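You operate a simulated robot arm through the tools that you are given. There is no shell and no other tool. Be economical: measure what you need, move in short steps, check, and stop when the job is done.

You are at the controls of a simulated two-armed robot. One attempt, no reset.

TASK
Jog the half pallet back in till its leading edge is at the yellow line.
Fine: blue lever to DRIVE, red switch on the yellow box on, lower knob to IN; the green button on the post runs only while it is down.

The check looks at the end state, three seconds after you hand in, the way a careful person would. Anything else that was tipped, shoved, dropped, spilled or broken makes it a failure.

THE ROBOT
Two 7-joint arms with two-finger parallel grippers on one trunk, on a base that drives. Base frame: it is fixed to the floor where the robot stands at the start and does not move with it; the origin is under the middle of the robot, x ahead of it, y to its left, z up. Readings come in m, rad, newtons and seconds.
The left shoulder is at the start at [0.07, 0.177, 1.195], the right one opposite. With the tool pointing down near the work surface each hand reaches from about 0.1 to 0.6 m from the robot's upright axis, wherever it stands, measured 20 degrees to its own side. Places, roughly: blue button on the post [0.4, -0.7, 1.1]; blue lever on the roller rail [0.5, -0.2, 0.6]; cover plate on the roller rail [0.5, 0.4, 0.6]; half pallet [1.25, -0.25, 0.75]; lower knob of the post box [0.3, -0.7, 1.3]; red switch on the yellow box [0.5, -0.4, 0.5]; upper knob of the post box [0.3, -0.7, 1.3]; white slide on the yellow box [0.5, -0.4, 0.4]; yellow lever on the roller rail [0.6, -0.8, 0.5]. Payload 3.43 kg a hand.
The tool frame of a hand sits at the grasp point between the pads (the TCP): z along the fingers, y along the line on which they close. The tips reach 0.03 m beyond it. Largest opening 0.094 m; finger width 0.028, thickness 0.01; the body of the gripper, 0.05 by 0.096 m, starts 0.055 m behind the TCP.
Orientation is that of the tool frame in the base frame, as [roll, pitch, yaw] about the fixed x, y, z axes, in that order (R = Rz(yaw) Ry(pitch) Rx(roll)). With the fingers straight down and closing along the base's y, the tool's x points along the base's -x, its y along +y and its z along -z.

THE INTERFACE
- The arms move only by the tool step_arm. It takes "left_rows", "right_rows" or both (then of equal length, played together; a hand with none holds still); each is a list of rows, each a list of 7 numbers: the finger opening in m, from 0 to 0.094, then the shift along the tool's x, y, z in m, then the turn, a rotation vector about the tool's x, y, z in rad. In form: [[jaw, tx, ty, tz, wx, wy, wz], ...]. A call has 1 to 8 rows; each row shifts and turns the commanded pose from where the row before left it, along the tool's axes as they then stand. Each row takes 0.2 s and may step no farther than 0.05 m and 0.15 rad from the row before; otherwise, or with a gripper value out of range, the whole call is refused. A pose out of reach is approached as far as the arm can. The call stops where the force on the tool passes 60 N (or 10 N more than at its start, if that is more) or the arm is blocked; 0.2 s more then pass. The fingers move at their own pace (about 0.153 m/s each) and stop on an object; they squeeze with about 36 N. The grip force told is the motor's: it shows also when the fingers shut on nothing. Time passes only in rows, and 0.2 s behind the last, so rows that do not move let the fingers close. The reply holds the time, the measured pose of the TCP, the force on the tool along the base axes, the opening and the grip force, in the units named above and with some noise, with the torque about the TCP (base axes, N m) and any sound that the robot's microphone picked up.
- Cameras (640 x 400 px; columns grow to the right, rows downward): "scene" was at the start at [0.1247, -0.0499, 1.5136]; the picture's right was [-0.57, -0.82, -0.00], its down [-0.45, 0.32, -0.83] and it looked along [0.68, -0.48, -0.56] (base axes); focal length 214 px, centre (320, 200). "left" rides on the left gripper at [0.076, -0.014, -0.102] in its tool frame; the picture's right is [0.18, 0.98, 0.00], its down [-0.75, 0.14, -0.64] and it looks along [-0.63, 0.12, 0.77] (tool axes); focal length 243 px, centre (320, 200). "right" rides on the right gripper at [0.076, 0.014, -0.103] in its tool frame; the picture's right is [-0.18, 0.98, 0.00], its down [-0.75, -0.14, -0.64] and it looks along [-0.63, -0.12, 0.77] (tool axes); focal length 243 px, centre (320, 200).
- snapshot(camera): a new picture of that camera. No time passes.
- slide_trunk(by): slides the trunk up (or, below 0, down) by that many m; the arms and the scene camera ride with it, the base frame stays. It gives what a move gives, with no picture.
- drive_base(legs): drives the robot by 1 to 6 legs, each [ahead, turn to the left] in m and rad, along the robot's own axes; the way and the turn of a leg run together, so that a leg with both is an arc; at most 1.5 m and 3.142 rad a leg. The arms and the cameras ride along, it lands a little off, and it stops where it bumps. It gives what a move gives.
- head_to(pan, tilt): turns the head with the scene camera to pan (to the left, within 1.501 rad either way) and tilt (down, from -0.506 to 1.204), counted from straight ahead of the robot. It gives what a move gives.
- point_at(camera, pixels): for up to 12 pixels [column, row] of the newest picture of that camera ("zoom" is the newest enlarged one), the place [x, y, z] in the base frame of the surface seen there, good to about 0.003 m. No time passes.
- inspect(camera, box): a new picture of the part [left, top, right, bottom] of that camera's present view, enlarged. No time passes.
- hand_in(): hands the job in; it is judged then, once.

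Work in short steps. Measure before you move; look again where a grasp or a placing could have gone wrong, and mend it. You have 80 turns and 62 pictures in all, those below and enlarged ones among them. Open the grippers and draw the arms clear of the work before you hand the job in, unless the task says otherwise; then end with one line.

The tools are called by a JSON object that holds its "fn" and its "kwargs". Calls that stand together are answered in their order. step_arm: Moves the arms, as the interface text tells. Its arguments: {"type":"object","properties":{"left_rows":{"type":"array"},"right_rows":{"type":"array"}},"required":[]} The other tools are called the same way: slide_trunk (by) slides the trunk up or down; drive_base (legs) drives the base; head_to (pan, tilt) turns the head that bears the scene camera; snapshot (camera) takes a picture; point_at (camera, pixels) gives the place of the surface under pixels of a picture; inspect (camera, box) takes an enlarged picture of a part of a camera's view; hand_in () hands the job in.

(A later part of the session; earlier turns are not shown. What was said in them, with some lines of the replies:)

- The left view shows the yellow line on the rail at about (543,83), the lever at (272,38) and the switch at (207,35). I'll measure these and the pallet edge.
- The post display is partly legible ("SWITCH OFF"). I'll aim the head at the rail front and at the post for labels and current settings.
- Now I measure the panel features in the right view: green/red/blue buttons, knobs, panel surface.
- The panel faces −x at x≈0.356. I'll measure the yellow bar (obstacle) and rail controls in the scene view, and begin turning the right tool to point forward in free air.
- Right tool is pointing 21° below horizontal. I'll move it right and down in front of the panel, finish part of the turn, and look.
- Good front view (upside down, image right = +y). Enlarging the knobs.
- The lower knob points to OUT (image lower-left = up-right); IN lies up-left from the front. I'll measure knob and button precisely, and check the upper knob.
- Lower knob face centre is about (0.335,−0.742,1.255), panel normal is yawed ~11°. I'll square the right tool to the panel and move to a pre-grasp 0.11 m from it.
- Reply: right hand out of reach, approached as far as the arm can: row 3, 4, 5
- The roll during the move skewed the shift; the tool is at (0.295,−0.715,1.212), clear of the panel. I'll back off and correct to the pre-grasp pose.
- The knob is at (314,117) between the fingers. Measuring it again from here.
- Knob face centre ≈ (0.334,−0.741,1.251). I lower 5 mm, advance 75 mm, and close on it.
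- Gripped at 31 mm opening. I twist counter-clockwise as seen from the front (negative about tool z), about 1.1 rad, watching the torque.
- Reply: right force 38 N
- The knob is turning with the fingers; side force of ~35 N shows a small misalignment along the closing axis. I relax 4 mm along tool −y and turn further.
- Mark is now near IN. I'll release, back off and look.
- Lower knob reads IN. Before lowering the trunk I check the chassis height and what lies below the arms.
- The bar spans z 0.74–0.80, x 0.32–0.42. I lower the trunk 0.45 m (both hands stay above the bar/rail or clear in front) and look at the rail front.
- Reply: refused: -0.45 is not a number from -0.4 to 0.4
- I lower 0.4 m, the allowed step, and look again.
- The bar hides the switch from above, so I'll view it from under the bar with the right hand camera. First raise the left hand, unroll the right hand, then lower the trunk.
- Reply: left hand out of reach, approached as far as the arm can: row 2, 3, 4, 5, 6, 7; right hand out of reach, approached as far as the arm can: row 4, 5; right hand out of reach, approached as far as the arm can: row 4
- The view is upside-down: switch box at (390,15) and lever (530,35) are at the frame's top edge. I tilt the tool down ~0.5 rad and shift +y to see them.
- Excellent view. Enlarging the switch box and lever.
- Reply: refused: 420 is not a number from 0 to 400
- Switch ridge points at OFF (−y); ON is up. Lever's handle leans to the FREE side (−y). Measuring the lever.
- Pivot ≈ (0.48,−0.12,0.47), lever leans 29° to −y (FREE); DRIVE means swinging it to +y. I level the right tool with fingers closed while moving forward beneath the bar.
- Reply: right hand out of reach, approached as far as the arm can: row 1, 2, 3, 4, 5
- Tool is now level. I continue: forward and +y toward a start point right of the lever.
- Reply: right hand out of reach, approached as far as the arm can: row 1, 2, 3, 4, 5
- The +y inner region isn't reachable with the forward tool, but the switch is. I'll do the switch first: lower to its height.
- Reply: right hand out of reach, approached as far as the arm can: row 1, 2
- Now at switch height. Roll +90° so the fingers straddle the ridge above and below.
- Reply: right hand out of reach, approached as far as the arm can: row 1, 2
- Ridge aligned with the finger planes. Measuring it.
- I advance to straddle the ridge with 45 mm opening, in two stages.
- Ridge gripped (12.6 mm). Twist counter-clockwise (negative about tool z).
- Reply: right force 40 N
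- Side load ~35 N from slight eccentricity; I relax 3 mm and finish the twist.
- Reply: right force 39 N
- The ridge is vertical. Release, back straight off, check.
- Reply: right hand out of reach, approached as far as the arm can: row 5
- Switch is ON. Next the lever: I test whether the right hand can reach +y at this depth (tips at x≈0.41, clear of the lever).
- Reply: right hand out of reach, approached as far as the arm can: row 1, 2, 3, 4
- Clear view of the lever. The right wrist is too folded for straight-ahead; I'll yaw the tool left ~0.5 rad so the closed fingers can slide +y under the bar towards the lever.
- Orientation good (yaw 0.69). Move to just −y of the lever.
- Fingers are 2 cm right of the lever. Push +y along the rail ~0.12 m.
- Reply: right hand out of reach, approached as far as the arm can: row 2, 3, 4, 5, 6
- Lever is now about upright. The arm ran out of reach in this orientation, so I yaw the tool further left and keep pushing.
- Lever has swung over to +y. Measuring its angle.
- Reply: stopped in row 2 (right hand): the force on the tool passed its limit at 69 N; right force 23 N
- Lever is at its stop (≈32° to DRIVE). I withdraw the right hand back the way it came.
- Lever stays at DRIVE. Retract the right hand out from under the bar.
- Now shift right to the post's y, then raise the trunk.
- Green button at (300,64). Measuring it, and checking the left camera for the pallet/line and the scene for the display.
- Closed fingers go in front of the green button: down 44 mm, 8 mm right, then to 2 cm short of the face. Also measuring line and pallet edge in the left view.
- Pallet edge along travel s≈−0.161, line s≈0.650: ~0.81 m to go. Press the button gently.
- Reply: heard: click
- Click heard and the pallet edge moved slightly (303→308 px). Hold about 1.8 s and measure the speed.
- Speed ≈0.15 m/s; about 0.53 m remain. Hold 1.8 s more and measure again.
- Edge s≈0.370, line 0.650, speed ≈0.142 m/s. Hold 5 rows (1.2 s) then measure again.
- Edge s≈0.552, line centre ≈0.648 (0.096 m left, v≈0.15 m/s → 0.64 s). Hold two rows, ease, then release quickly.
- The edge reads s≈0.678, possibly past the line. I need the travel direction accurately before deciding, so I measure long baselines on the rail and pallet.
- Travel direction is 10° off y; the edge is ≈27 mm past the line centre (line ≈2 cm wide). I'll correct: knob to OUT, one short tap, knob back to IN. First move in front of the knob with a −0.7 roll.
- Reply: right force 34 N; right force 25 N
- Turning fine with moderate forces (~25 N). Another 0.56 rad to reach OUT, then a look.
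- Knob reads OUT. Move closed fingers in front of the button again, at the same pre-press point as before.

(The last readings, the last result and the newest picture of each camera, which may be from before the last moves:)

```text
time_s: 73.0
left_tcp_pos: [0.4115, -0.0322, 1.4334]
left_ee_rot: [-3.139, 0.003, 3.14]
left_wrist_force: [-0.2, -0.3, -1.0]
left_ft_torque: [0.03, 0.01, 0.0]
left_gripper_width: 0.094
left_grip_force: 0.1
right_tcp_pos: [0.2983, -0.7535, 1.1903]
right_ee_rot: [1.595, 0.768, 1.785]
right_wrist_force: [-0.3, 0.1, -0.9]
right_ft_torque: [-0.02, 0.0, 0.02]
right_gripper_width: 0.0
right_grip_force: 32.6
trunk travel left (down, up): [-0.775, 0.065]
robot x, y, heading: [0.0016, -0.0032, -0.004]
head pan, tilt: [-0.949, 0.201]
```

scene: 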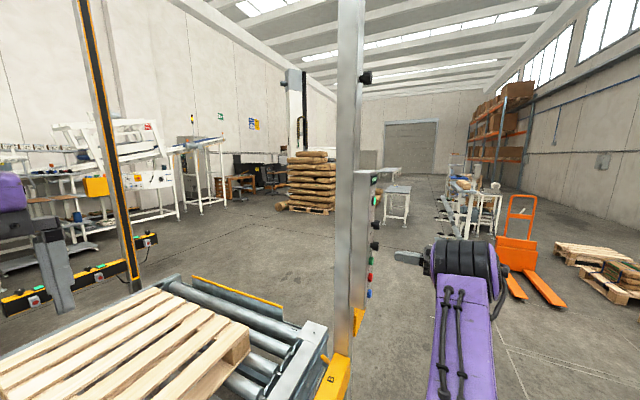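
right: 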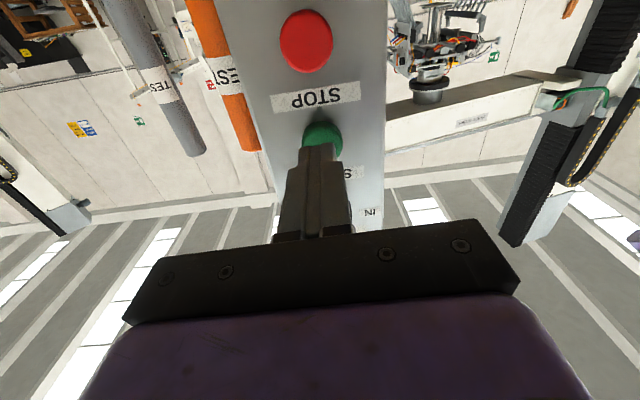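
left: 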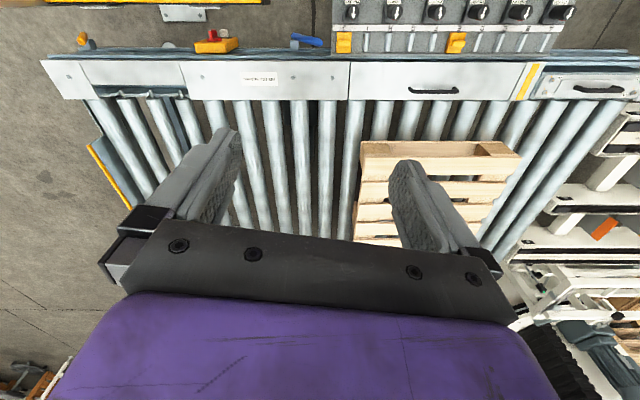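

Same pre-press point (x 0.298). One tap with the same profile, then immediate retreat.

{"fn": "step_arm", "kwargs": {"right_rows": [[0.0, 0, 0, 0.018, 0, 0, 0], [0.0, 0, 0, 0.005, 0, 0, 0], [0.0, 0, 0, 0.004, 0, 0, 0], [0.0, 0, 0, 0.003, 0, 0, 0], [0.0, 0, 0, -0.03, 0, 0, 0], [0.0, 0, 0, 0, 0, 0, 0]]}}

{"fn": "inspect", "kwargs": {"camera": "left", "box": [380, 50, 580, 180]}}

{"fn": "point_at", "kwargs": {"camera": "zoom", "pixels": [[445, 335], [435, 333], [425, 333], [415, 333], [423, 338], [405, 375], [400, 380], [470, 97], [462, 105], [490, 60]]}}

```text
time_s: 74.4
left_tcp_pos: [0.411, -0.0316, 1.4343]
left_ee_rot: [-3.14, 0.004, 3.141]
left_wrist_force: [-0.2, 0.8, -0.4]
left_ft_torque: [-0.02, -0.02, 0.0]
left_gripper_width: 0.0942
left_grip_force: 0.1
right_tcp_pos: [0.2988, -0.7519, 1.1915]
right_ee_rot: [1.595, 0.771, 1.784]
right_wrist_force: [0.8, 0.1, -0.3]
right_ft_torque: [-0.03, 0.0, 0.0]
right_gripper_width: 0.0001
right_grip_force: 32.5
trunk travel left (down, up): [-0.775, 0.065]
robot x, y, heading: [-0.0027, -0.006, -0.006]
head pan, tilt: [-0.949, 0.201]
heard: click
```

```text
3.08 times, centred on (480, 115) of left
```

zoom: 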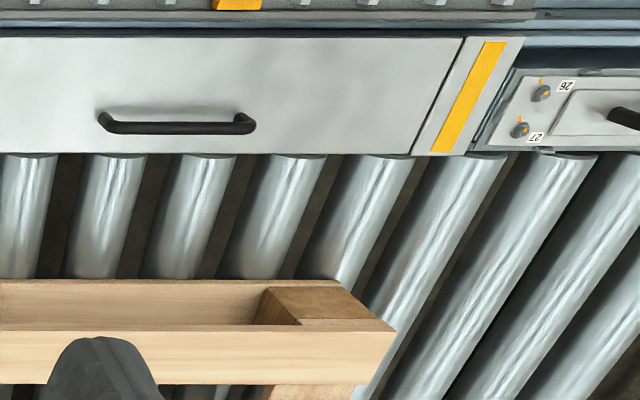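

```text
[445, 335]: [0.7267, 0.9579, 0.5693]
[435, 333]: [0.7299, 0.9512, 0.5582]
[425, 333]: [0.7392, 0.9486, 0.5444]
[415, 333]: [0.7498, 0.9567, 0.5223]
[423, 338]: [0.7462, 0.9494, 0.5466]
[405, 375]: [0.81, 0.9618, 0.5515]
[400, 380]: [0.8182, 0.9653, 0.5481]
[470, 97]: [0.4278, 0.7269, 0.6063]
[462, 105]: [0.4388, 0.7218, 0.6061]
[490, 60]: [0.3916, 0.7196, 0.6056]
```

The tap moved it back ≈63 mm; the edge is now ≈36 mm short. Knob back to IN, then finer quick taps. Moving to the knob.

{"fn": "step_arm", "kwargs": {"right_rows": [[0.0, 0, 0, -0.045, 0, 0, 0], [0.06, -0.019, 0.0222, 0, 0, 0, 0], [0.06, -0.019, 0.0222, 0, 0, 0, 0], [0.06, 0, 0, 0.025, 0, 0, 0], [0.06, 0, 0, 0.025, 0, 0, 0], [0.06, 0, 0, 0.025, 0, 0, 0], [0.02, 0, 0, 0, 0, 0, 0], [0.02, 0, 0, 0, 0, 0, 0]]}}

{"fn": "step_arm", "kwargs": {"right_rows": [[0.02, 0, 0, 0, 0, 0, 0], [0.02, 0, 0, 0, 0, 0, -0.14], [0.02, 0, 0, 0, 0, 0, -0.14], [0.02, 0, 0, 0, 0, 0, -0.14], [0.02, 0, 0, 0, 0, 0, -0.14], [0.02, 0, 0, 0, 0, 0, -0.14], [0.02, 0, 0, 0, 0, 0, -0.14]]}}

```text
time_s: 76.2
left_tcp_pos: [0.4113, -0.0301, 1.4338]
left_ee_rot: [-3.14, 0.001, 3.14]
left_wrist_force: [0.1, -0.7, 0.4]
left_ft_torque: [-0.04, -0.03, 0.01]
left_gripper_width: 0.094
left_grip_force: 0.1
right_tcp_pos: [0.3294, -0.7414, 1.2506]
right_ee_rot: [1.595, 0.771, 1.785]
right_wrist_force: [1.1, 1.5, 3.5]
right_ft_torque: [-0.02, -0.03, 0.22]
right_gripper_width: 0.0312
right_grip_force: 45.3
trunk travel left (down, up): [-0.775, 0.065]
robot x, y, heading: [0.0027, 0.001, -0.005]
head pan, tilt: [-0.949, 0.201]
```

```text
time_s: 77.8
left_tcp_pos: [0.4131, -0.0338, 1.4337]
left_ee_rot: [-3.141, -0.001, 3.141]
left_wrist_force: [-0.5, 0.2, 0.3]
left_ft_torque: [0.01, -0.01, 0.04]
left_gripper_width: 0.0937
left_grip_force: 0.1
right_tcp_pos: [0.328, -0.7448, 1.2504]
right_ee_rot: [-1.93, 1.525, -1.736]
right_wrist_force: [7.3, -17.6, 21.3]
right_ft_torque: [0.0, 0.32, -0.62]
right_gripper_width: 0.0313
right_grip_force: 45.0
trunk travel left (down, up): [-0.775, 0.065]
robot x, y, heading: [0.0007, -0.0018, -0.007]
head pan, tilt: [-0.949, 0.201]
```

{"fn": "step_arm", "kwargs": {"right_rows": [[0.02, -0.002, -0.002, 0, 0, 0, 0], [0.02, 0, 0, 0, 0, 0, -0.14], [0.02, 0, 0, 0, 0, 0, -0.14], [0.02, 0, 0, 0, 0, 0, -0.14], [0.02, 0, 0, 0, 0, 0, -0.14], [0.02, 0, 0, 0, 0, 0, -0.14], [0.02, 0, 0, 0, 0, 0, 0]]}}

{"fn": "step_arm", "kwargs": {"right_rows": [[0.06, 0, 0, 0, 0, 0, 0], [0.06, 0, 0, 0, 0, 0, 0], [0.06, 0, 0, -0.025, 0, 0, 0], [0.06, 0, 0, -0.025, 0, 0, 0], [0.06, 0, 0, -0.025, 0, 0, 0]]}}

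{"fn": "inspect", "kwargs": {"camera": "right", "box": [200, 20, 440, 200]}}

```text
time_s: 79.4
left_tcp_pos: [0.4116, -0.0367, 1.4339]
left_ee_rot: [3.14, 0.002, 3.14]
left_wrist_force: [-0.1, -0.2, 0.5]
left_ft_torque: [0.0, 0.03, -0.03]
left_gripper_width: 0.0938
left_grip_force: 0.1
right_tcp_pos: [0.3293, -0.7488, 1.249]
right_ee_rot: [-1.596, 0.835, -1.394]
right_wrist_force: [5.7, -22.4, 15.6]
right_ft_torque: [0.56, -0.3, -0.53]
right_gripper_width: 0.0314
right_grip_force: 45.0
trunk travel left (down, up): [-0.775, 0.065]
robot x, y, heading: [0.002, -0.0001, -0.005]
head pan, tilt: [-0.949, 0.201]
```

```text
time_s: 80.6
left_tcp_pos: [0.4104, -0.0334, 1.434]
left_ee_rot: [-3.14, 0.003, 3.14]
left_wrist_force: [0.2, 0.1, 0.3]
left_ft_torque: [0.0, 0.03, -0.01]
left_gripper_width: 0.0942
left_grip_force: 0.1
right_tcp_pos: [0.2548, -0.7591, 1.2518]
right_ee_rot: [-1.596, 0.833, -1.395]
right_wrist_force: [-0.3, 0.6, -0.1]
right_ft_torque: [0.0, 0.02, 0.01]
right_gripper_width: 0.0602
right_grip_force: 0.0
trunk travel left (down, up): [-0.775, 0.065]
robot x, y, heading: [0.0, -0.0025, -0.004]
head pan, tilt: [-0.949, 0.201]
```

```text
2.22 times, centred on (320, 110) of right
```

zoom: 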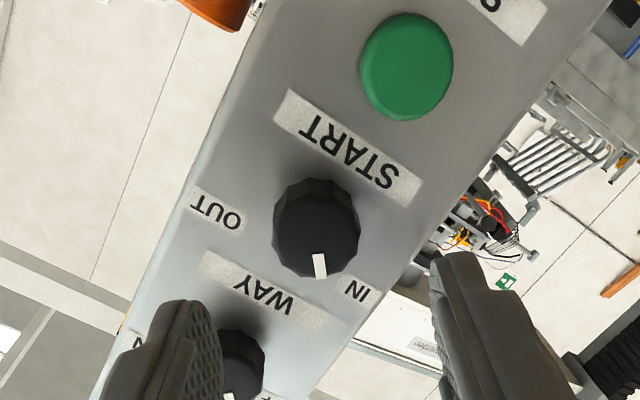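

Knob is on IN again. Back to the pre-press point in front of the button.

{"fn": "step_arm", "kwargs": {"right_rows": [[0.0, 0.0229, 0.0202, 0, 0, 0, 0], [0.0, 0.0229, 0.0202, 0, 0, 0, 0], [0.0, 0, 0, 0.023, 0, 0, 0], [0.0, 0, 0, 0.021, 0, 0, 0], [0.0, 0, 0, 0, 0, 0, 0]]}}

```text
time_s: 81.8
left_tcp_pos: [0.4107, -0.0336, 1.4331]
left_ee_rot: [-3.14, 0.001, 3.14]
left_wrist_force: [-0.7, 0.2, 1.0]
left_ft_torque: [0.06, -0.02, 0.01]
left_gripper_width: 0.0942
left_grip_force: 0.1
right_tcp_pos: [0.2972, -0.7521, 1.1904]
right_ee_rot: [-1.597, 0.833, -1.396]
right_wrist_force: [-0.1, -0.1, 0.5]
right_ft_torque: [-0.02, 0.03, 0.0]
right_gripper_width: 0.0002
right_grip_force: 33.0
trunk travel left (down, up): [-0.775, 0.065]
robot x, y, heading: [0.0031, -0.003, -0.003]
head pan, tilt: [-0.949, 0.201]
```

Quick tap: one row in 31 mm, one row out.

{"fn": "step_arm", "kwargs": {"right_rows": [[0.0, 0, 0, 0.031, 0, 0, 0], [0.0, 0, 0, -0.031, 0, 0, 0], [0.0, 0, 0, 0, 0, 0, 0]]}}

{"fn": "inspect", "kwargs": {"camera": "left", "box": [380, 50, 580, 180]}}

```text
time_s: 82.6
left_tcp_pos: [0.4109, -0.0309, 1.4334]
left_ee_rot: [-3.14, 0.001, 3.14]
left_wrist_force: [0.3, 0.0, -0.3]
left_ft_torque: [0.03, 0.0, 0.02]
left_gripper_width: 0.0941
left_grip_force: 0.1
right_tcp_pos: [0.2971, -0.751, 1.19]
right_ee_rot: [-1.598, 0.832, -1.396]
right_wrist_force: [-0.5, 0.0, -0.1]
right_ft_torque: [0.0, 0.01, 0.0]
right_gripper_width: 0.0
right_grip_force: 33.0
trunk travel left (down, up): [-0.775, 0.065]
robot x, y, heading: [0.0012, -0.0068, -0.003]
head pan, tilt: [-0.949, 0.201]
```

```text
3.08 times, centred on (480, 115) of left
```

zoom: 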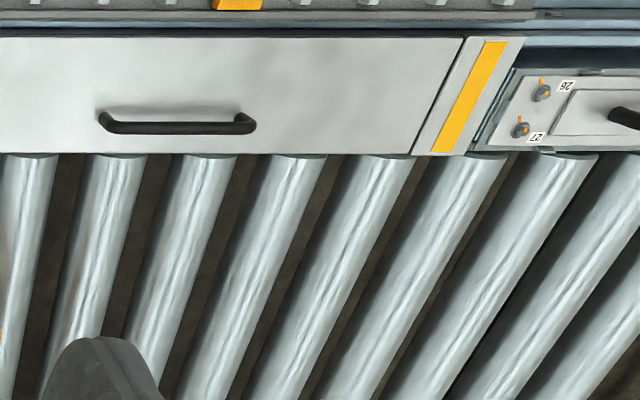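

The pallet is no longer in this crop – it must have kept moving OUT. Look immediately.

{"fn": "snapshot", "kwargs": {"camera": "left"}}

```text
7 pictures are left
```

left: 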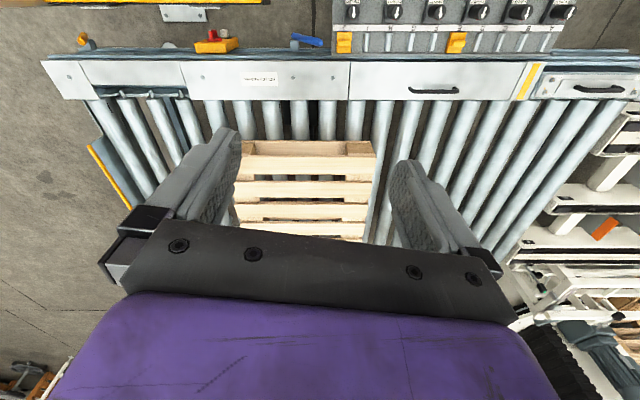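

It ran back out (START evidently latched with the knob at OUT until I turned it). Now measure where the edge is; the knob is at IN again.

{"fn": "point_at", "kwargs": {"camera": "left", "pixels": [[373, 153], [370, 189], [368, 193], [367, 212], [365, 230], [372, 157]]}}

{"fn": "step_arm", "kwargs": {"right_rows": [[0.0, 0, 0, 0.019, 0, 0, 0], [0.0, 0, 0, 0.006, 0, 0, 0], [0.0, 0, 0, 0.004, 0, 0, 0], [0.0, 0, 0, 0.003, 0, 0, 0], [0.0, 0, 0, 0, 0, 0, 0], [0.0, 0, 0, 0, 0, 0, 0], [0.0, 0, 0, 0, 0, 0, 0], [0.0, 0, 0, 0, 0, 0, 0]]}}

{"fn": "inspect", "kwargs": {"camera": "left", "box": [280, 40, 600, 240]}}

```text
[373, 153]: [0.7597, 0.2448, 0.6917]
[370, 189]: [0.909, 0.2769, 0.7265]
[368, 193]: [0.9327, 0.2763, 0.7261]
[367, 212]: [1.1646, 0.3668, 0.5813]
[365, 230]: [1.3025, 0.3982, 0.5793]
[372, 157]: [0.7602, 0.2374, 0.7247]
```

```text
time_s: 84.4
left_tcp_pos: [0.4093, -0.033, 1.4342]
left_ee_rot: [-3.139, 0.004, 3.141]
left_wrist_force: [-0.2, 0.3, 0.9]
left_ft_torque: [-0.01, 0.0, 0.01]
left_gripper_width: 0.0943
left_grip_force: 0.1
right_tcp_pos: [0.3268, -0.7453, 1.1894]
right_ee_rot: [-1.596, 0.833, -1.394]
right_wrist_force: [-9.1, -0.2, -2.1]
right_ft_torque: [-0.02, -0.02, 0.08]
right_gripper_width: 0.0
right_grip_force: 33.2
trunk travel left (down, up): [-0.775, 0.065]
robot x, y, heading: [-0.0004, -0.0006, -0.003]
head pan, tilt: [-0.949, 0.201]
heard: click
```

```text
2.00 times, centred on (440, 140) of left
```

zoom: 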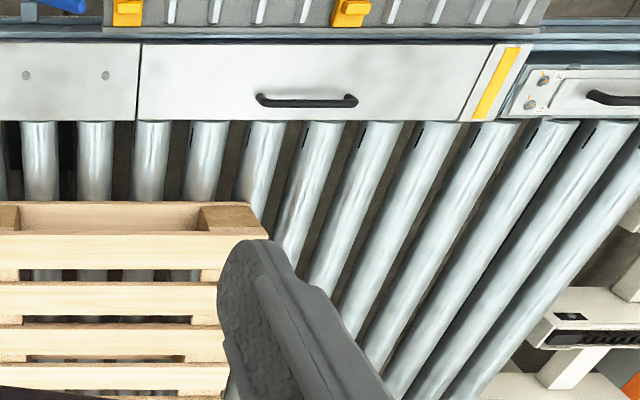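

Running inward again (knob IN, START held). Measure the edge now.

{"fn": "point_at", "kwargs": {"camera": "zoom", "pixels": [[266, 236], [265, 232], [264, 238], [258, 232], [256, 208], [262, 234]]}}

```text
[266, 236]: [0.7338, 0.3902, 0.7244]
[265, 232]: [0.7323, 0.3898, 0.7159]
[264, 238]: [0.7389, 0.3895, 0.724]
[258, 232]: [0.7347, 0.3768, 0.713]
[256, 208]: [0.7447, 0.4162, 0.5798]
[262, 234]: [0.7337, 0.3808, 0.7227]
```

Edge ≈0.258 (near-corner measure), target 0.642. Hold 1.4 s more, then measure for the final release.

{"fn": "step_arm", "kwargs": {"right_rows": [[0.0, 0, 0, 0, 0, 0, 0], [0.0, 0, 0, 0, 0, 0, 0], [0.0, 0, 0, 0, 0, 0, 0], [0.0, 0, 0, 0, 0, 0, 0], [0.0, 0, 0, 0, 0, 0, 0], [0.0, 0, 0, 0, 0, 0, 0]]}}

{"fn": "inspect", "kwargs": {"camera": "left", "box": [380, 50, 580, 180]}}

```text
time_s: 85.8
left_tcp_pos: [0.4095, -0.032, 1.4341]
left_ee_rot: [-3.141, 0.003, 3.139]
left_wrist_force: [-0.3, -0.1, -0.7]
left_ft_torque: [0.0, 0.0, -0.04]
left_gripper_width: 0.0942
left_grip_force: 0.1
right_tcp_pos: [0.3263, -0.7459, 1.1887]
right_ee_rot: [-1.596, 0.833, -1.39]
right_wrist_force: [-8.9, -0.3, -2.0]
right_ft_torque: [0.0, 0.07, 0.06]
right_gripper_width: 0.0001
right_grip_force: 32.6
trunk travel left (down, up): [-0.775, 0.065]
robot x, y, heading: [-0.0006, -0.0026, -0.003]
head pan, tilt: [-0.949, 0.201]
```

```text
3.08 times, centred on (480, 115) of left
```

zoom: 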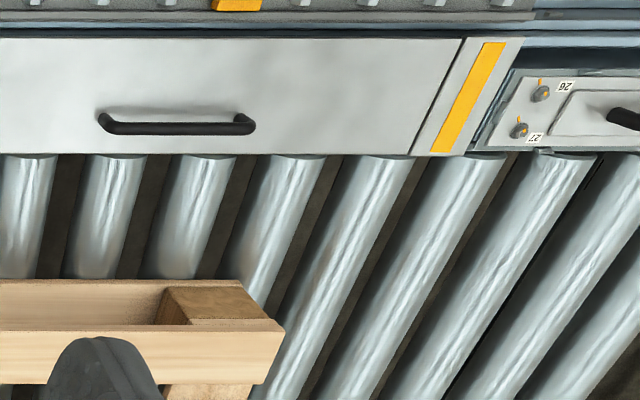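

{"fn": "point_at", "kwargs": {"camera": "zoom", "pixels": [[280, 334], [277, 339], [262, 375], [258, 380], [274, 332], [234, 288], [268, 360]]}}

```text
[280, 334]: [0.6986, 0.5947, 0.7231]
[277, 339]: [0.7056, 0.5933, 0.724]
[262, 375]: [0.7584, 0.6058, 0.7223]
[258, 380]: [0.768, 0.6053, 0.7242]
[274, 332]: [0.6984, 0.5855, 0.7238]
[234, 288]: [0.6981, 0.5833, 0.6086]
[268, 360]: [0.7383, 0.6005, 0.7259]
```

Edge ≈0.465, 0.178 m to go. From the earlier stop: 0.8 s hold plus a slow-start release gives ≈0.176 m.

{"fn": "step_arm", "kwargs": {"right_rows": [[0.0, 0, 0, 0, 0, 0, 0], [0.0, 0, 0, 0, 0, 0, 0], [0.0, 0, 0, 0, 0, 0, 0], [0.0, 0, 0, 0, 0, 0, 0], [0.0, 0, 0, -0.01, 0, 0, 0], [0.0, 0, 0, -0.03, 0, 0, 0], [0.0, 0, 0, -0.02, 0, 0, 0]]}}

{"fn": "inspect", "kwargs": {"camera": "left", "box": [380, 50, 580, 180]}}

```text
time_s: 87.4
left_tcp_pos: [0.4114, -0.0317, 1.4347]
left_ee_rot: [-3.14, 0.001, 3.14]
left_wrist_force: [-0.2, 0.2, 0.5]
left_ft_torque: [-0.04, 0.03, -0.01]
left_gripper_width: 0.0936
left_grip_force: 0.0
right_tcp_pos: [0.2712, -0.7584, 1.1896]
right_ee_rot: [-1.594, 0.833, -1.393]
right_wrist_force: [0.1, 0.3, 0.3]
right_ft_torque: [-0.04, 0.01, -0.02]
right_gripper_width: 0.0001
right_grip_force: 33.2
trunk travel left (down, up): [-0.775, 0.065]
robot x, y, heading: [0.003, 0.0021, 0.001]
head pan, tilt: [-0.949, 0.201]
```

```text
3.08 times, centred on (480, 115) of left
```

zoom: 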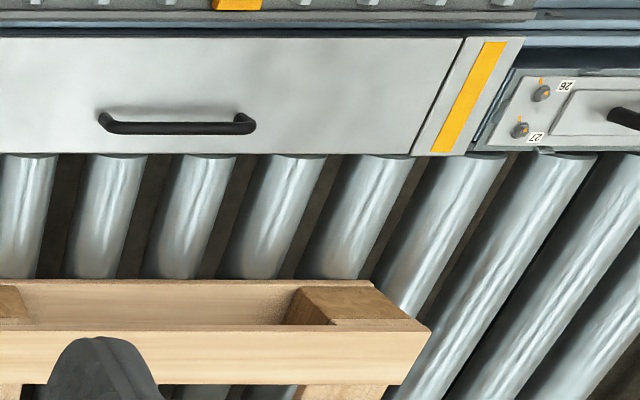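

Corner now at ≈430 px, almost exactly the computed target. Measure, then open and draw the arm back while confirming it stays put.

{"fn": "point_at", "kwargs": {"camera": "zoom", "pixels": [[427, 334], [424, 339], [405, 377], [402, 381], [469, 97], [445, 140], [492, 52]]}}

{"fn": "step_arm", "kwargs": {"right_rows": [[0.094, 0, 0, -0.03, 0, 0, 0], [0.094, 0, 0, -0.03, 0, 0, 0], [0.094, 0, 0, 0, 0, 0, 0], [0.094, 0, 0, 0, 0, 0, 0], [0.094, 0, 0, 0, 0, 0, 0], [0.094, 0, 0, 0, 0, 0, 0], [0.094, 0, 0, 0, 0, 0, 0], [0.094, 0, 0, 0, 0, 0, 0]]}}

{"fn": "inspect", "kwargs": {"camera": "left", "box": [380, 50, 580, 180]}}

{"fn": "point_at", "kwargs": {"camera": "zoom", "pixels": [[427, 334], [424, 339], [405, 377], [402, 381], [469, 97], [445, 140], [492, 52]]}}

```text
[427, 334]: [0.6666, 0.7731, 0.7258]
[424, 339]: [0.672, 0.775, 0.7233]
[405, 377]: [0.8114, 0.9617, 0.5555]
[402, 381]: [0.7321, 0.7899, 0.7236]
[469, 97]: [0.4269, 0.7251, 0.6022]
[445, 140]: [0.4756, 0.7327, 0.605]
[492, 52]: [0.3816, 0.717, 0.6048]
```

```text
time_s: 89.2
left_tcp_pos: [0.4117, -0.0314, 1.4344]
left_ee_rot: [-3.14, 0.001, 3.141]
left_wrist_force: [0.9, -0.2, -0.2]
left_ft_torque: [-0.02, -0.01, 0.01]
left_gripper_width: 0.0939
left_grip_force: 0.1
right_tcp_pos: [0.2104, -0.77, 1.1914]
right_ee_rot: [-1.597, 0.834, -1.396]
right_wrist_force: [0.3, 0.5, 0.4]
right_ft_torque: [-0.01, -0.01, 0.01]
right_gripper_width: 0.0941
right_grip_force: 0.0
trunk travel left (down, up): [-0.775, 0.065]
robot x, y, heading: [0.0019, -0.0014, -0.004]
head pan, tilt: [-0.949, 0.201]
```

```text
3.08 times, centred on (480, 115) of left
```

zoom: 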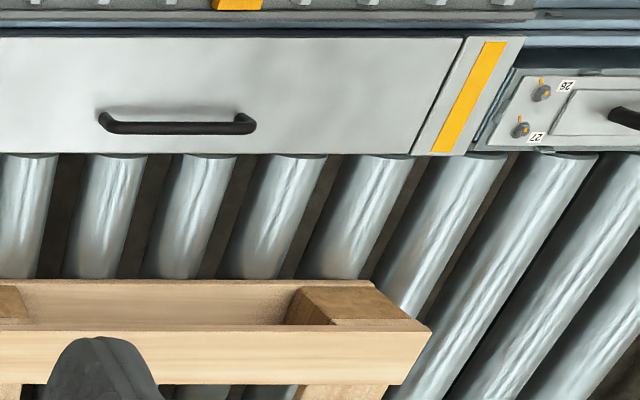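

```text
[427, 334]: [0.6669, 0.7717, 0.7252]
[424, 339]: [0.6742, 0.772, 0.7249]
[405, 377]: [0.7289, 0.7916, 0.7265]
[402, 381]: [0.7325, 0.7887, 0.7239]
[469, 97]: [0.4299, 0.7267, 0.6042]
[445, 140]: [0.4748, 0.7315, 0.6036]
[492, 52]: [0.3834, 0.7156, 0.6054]
```

The pallet is stationary, with its leading edge about 6 mm from the line's centre and so on the line. The lever is at DRIVE, the switch is on, the knob is at IN, and the hands are open and clear.

{"fn": "hand_in", "kwargs": {}}

```text
The job is handed in.
```

The half pallet is stopped with its leading edge on the yellow line, about 6 mm past the line's centre. My first stop overshot by about 27 mm. I turned the knob to OUT and tapped START to back the pallet up, but it kept running out until I turned the knob back to IN, so I jogged it in again.
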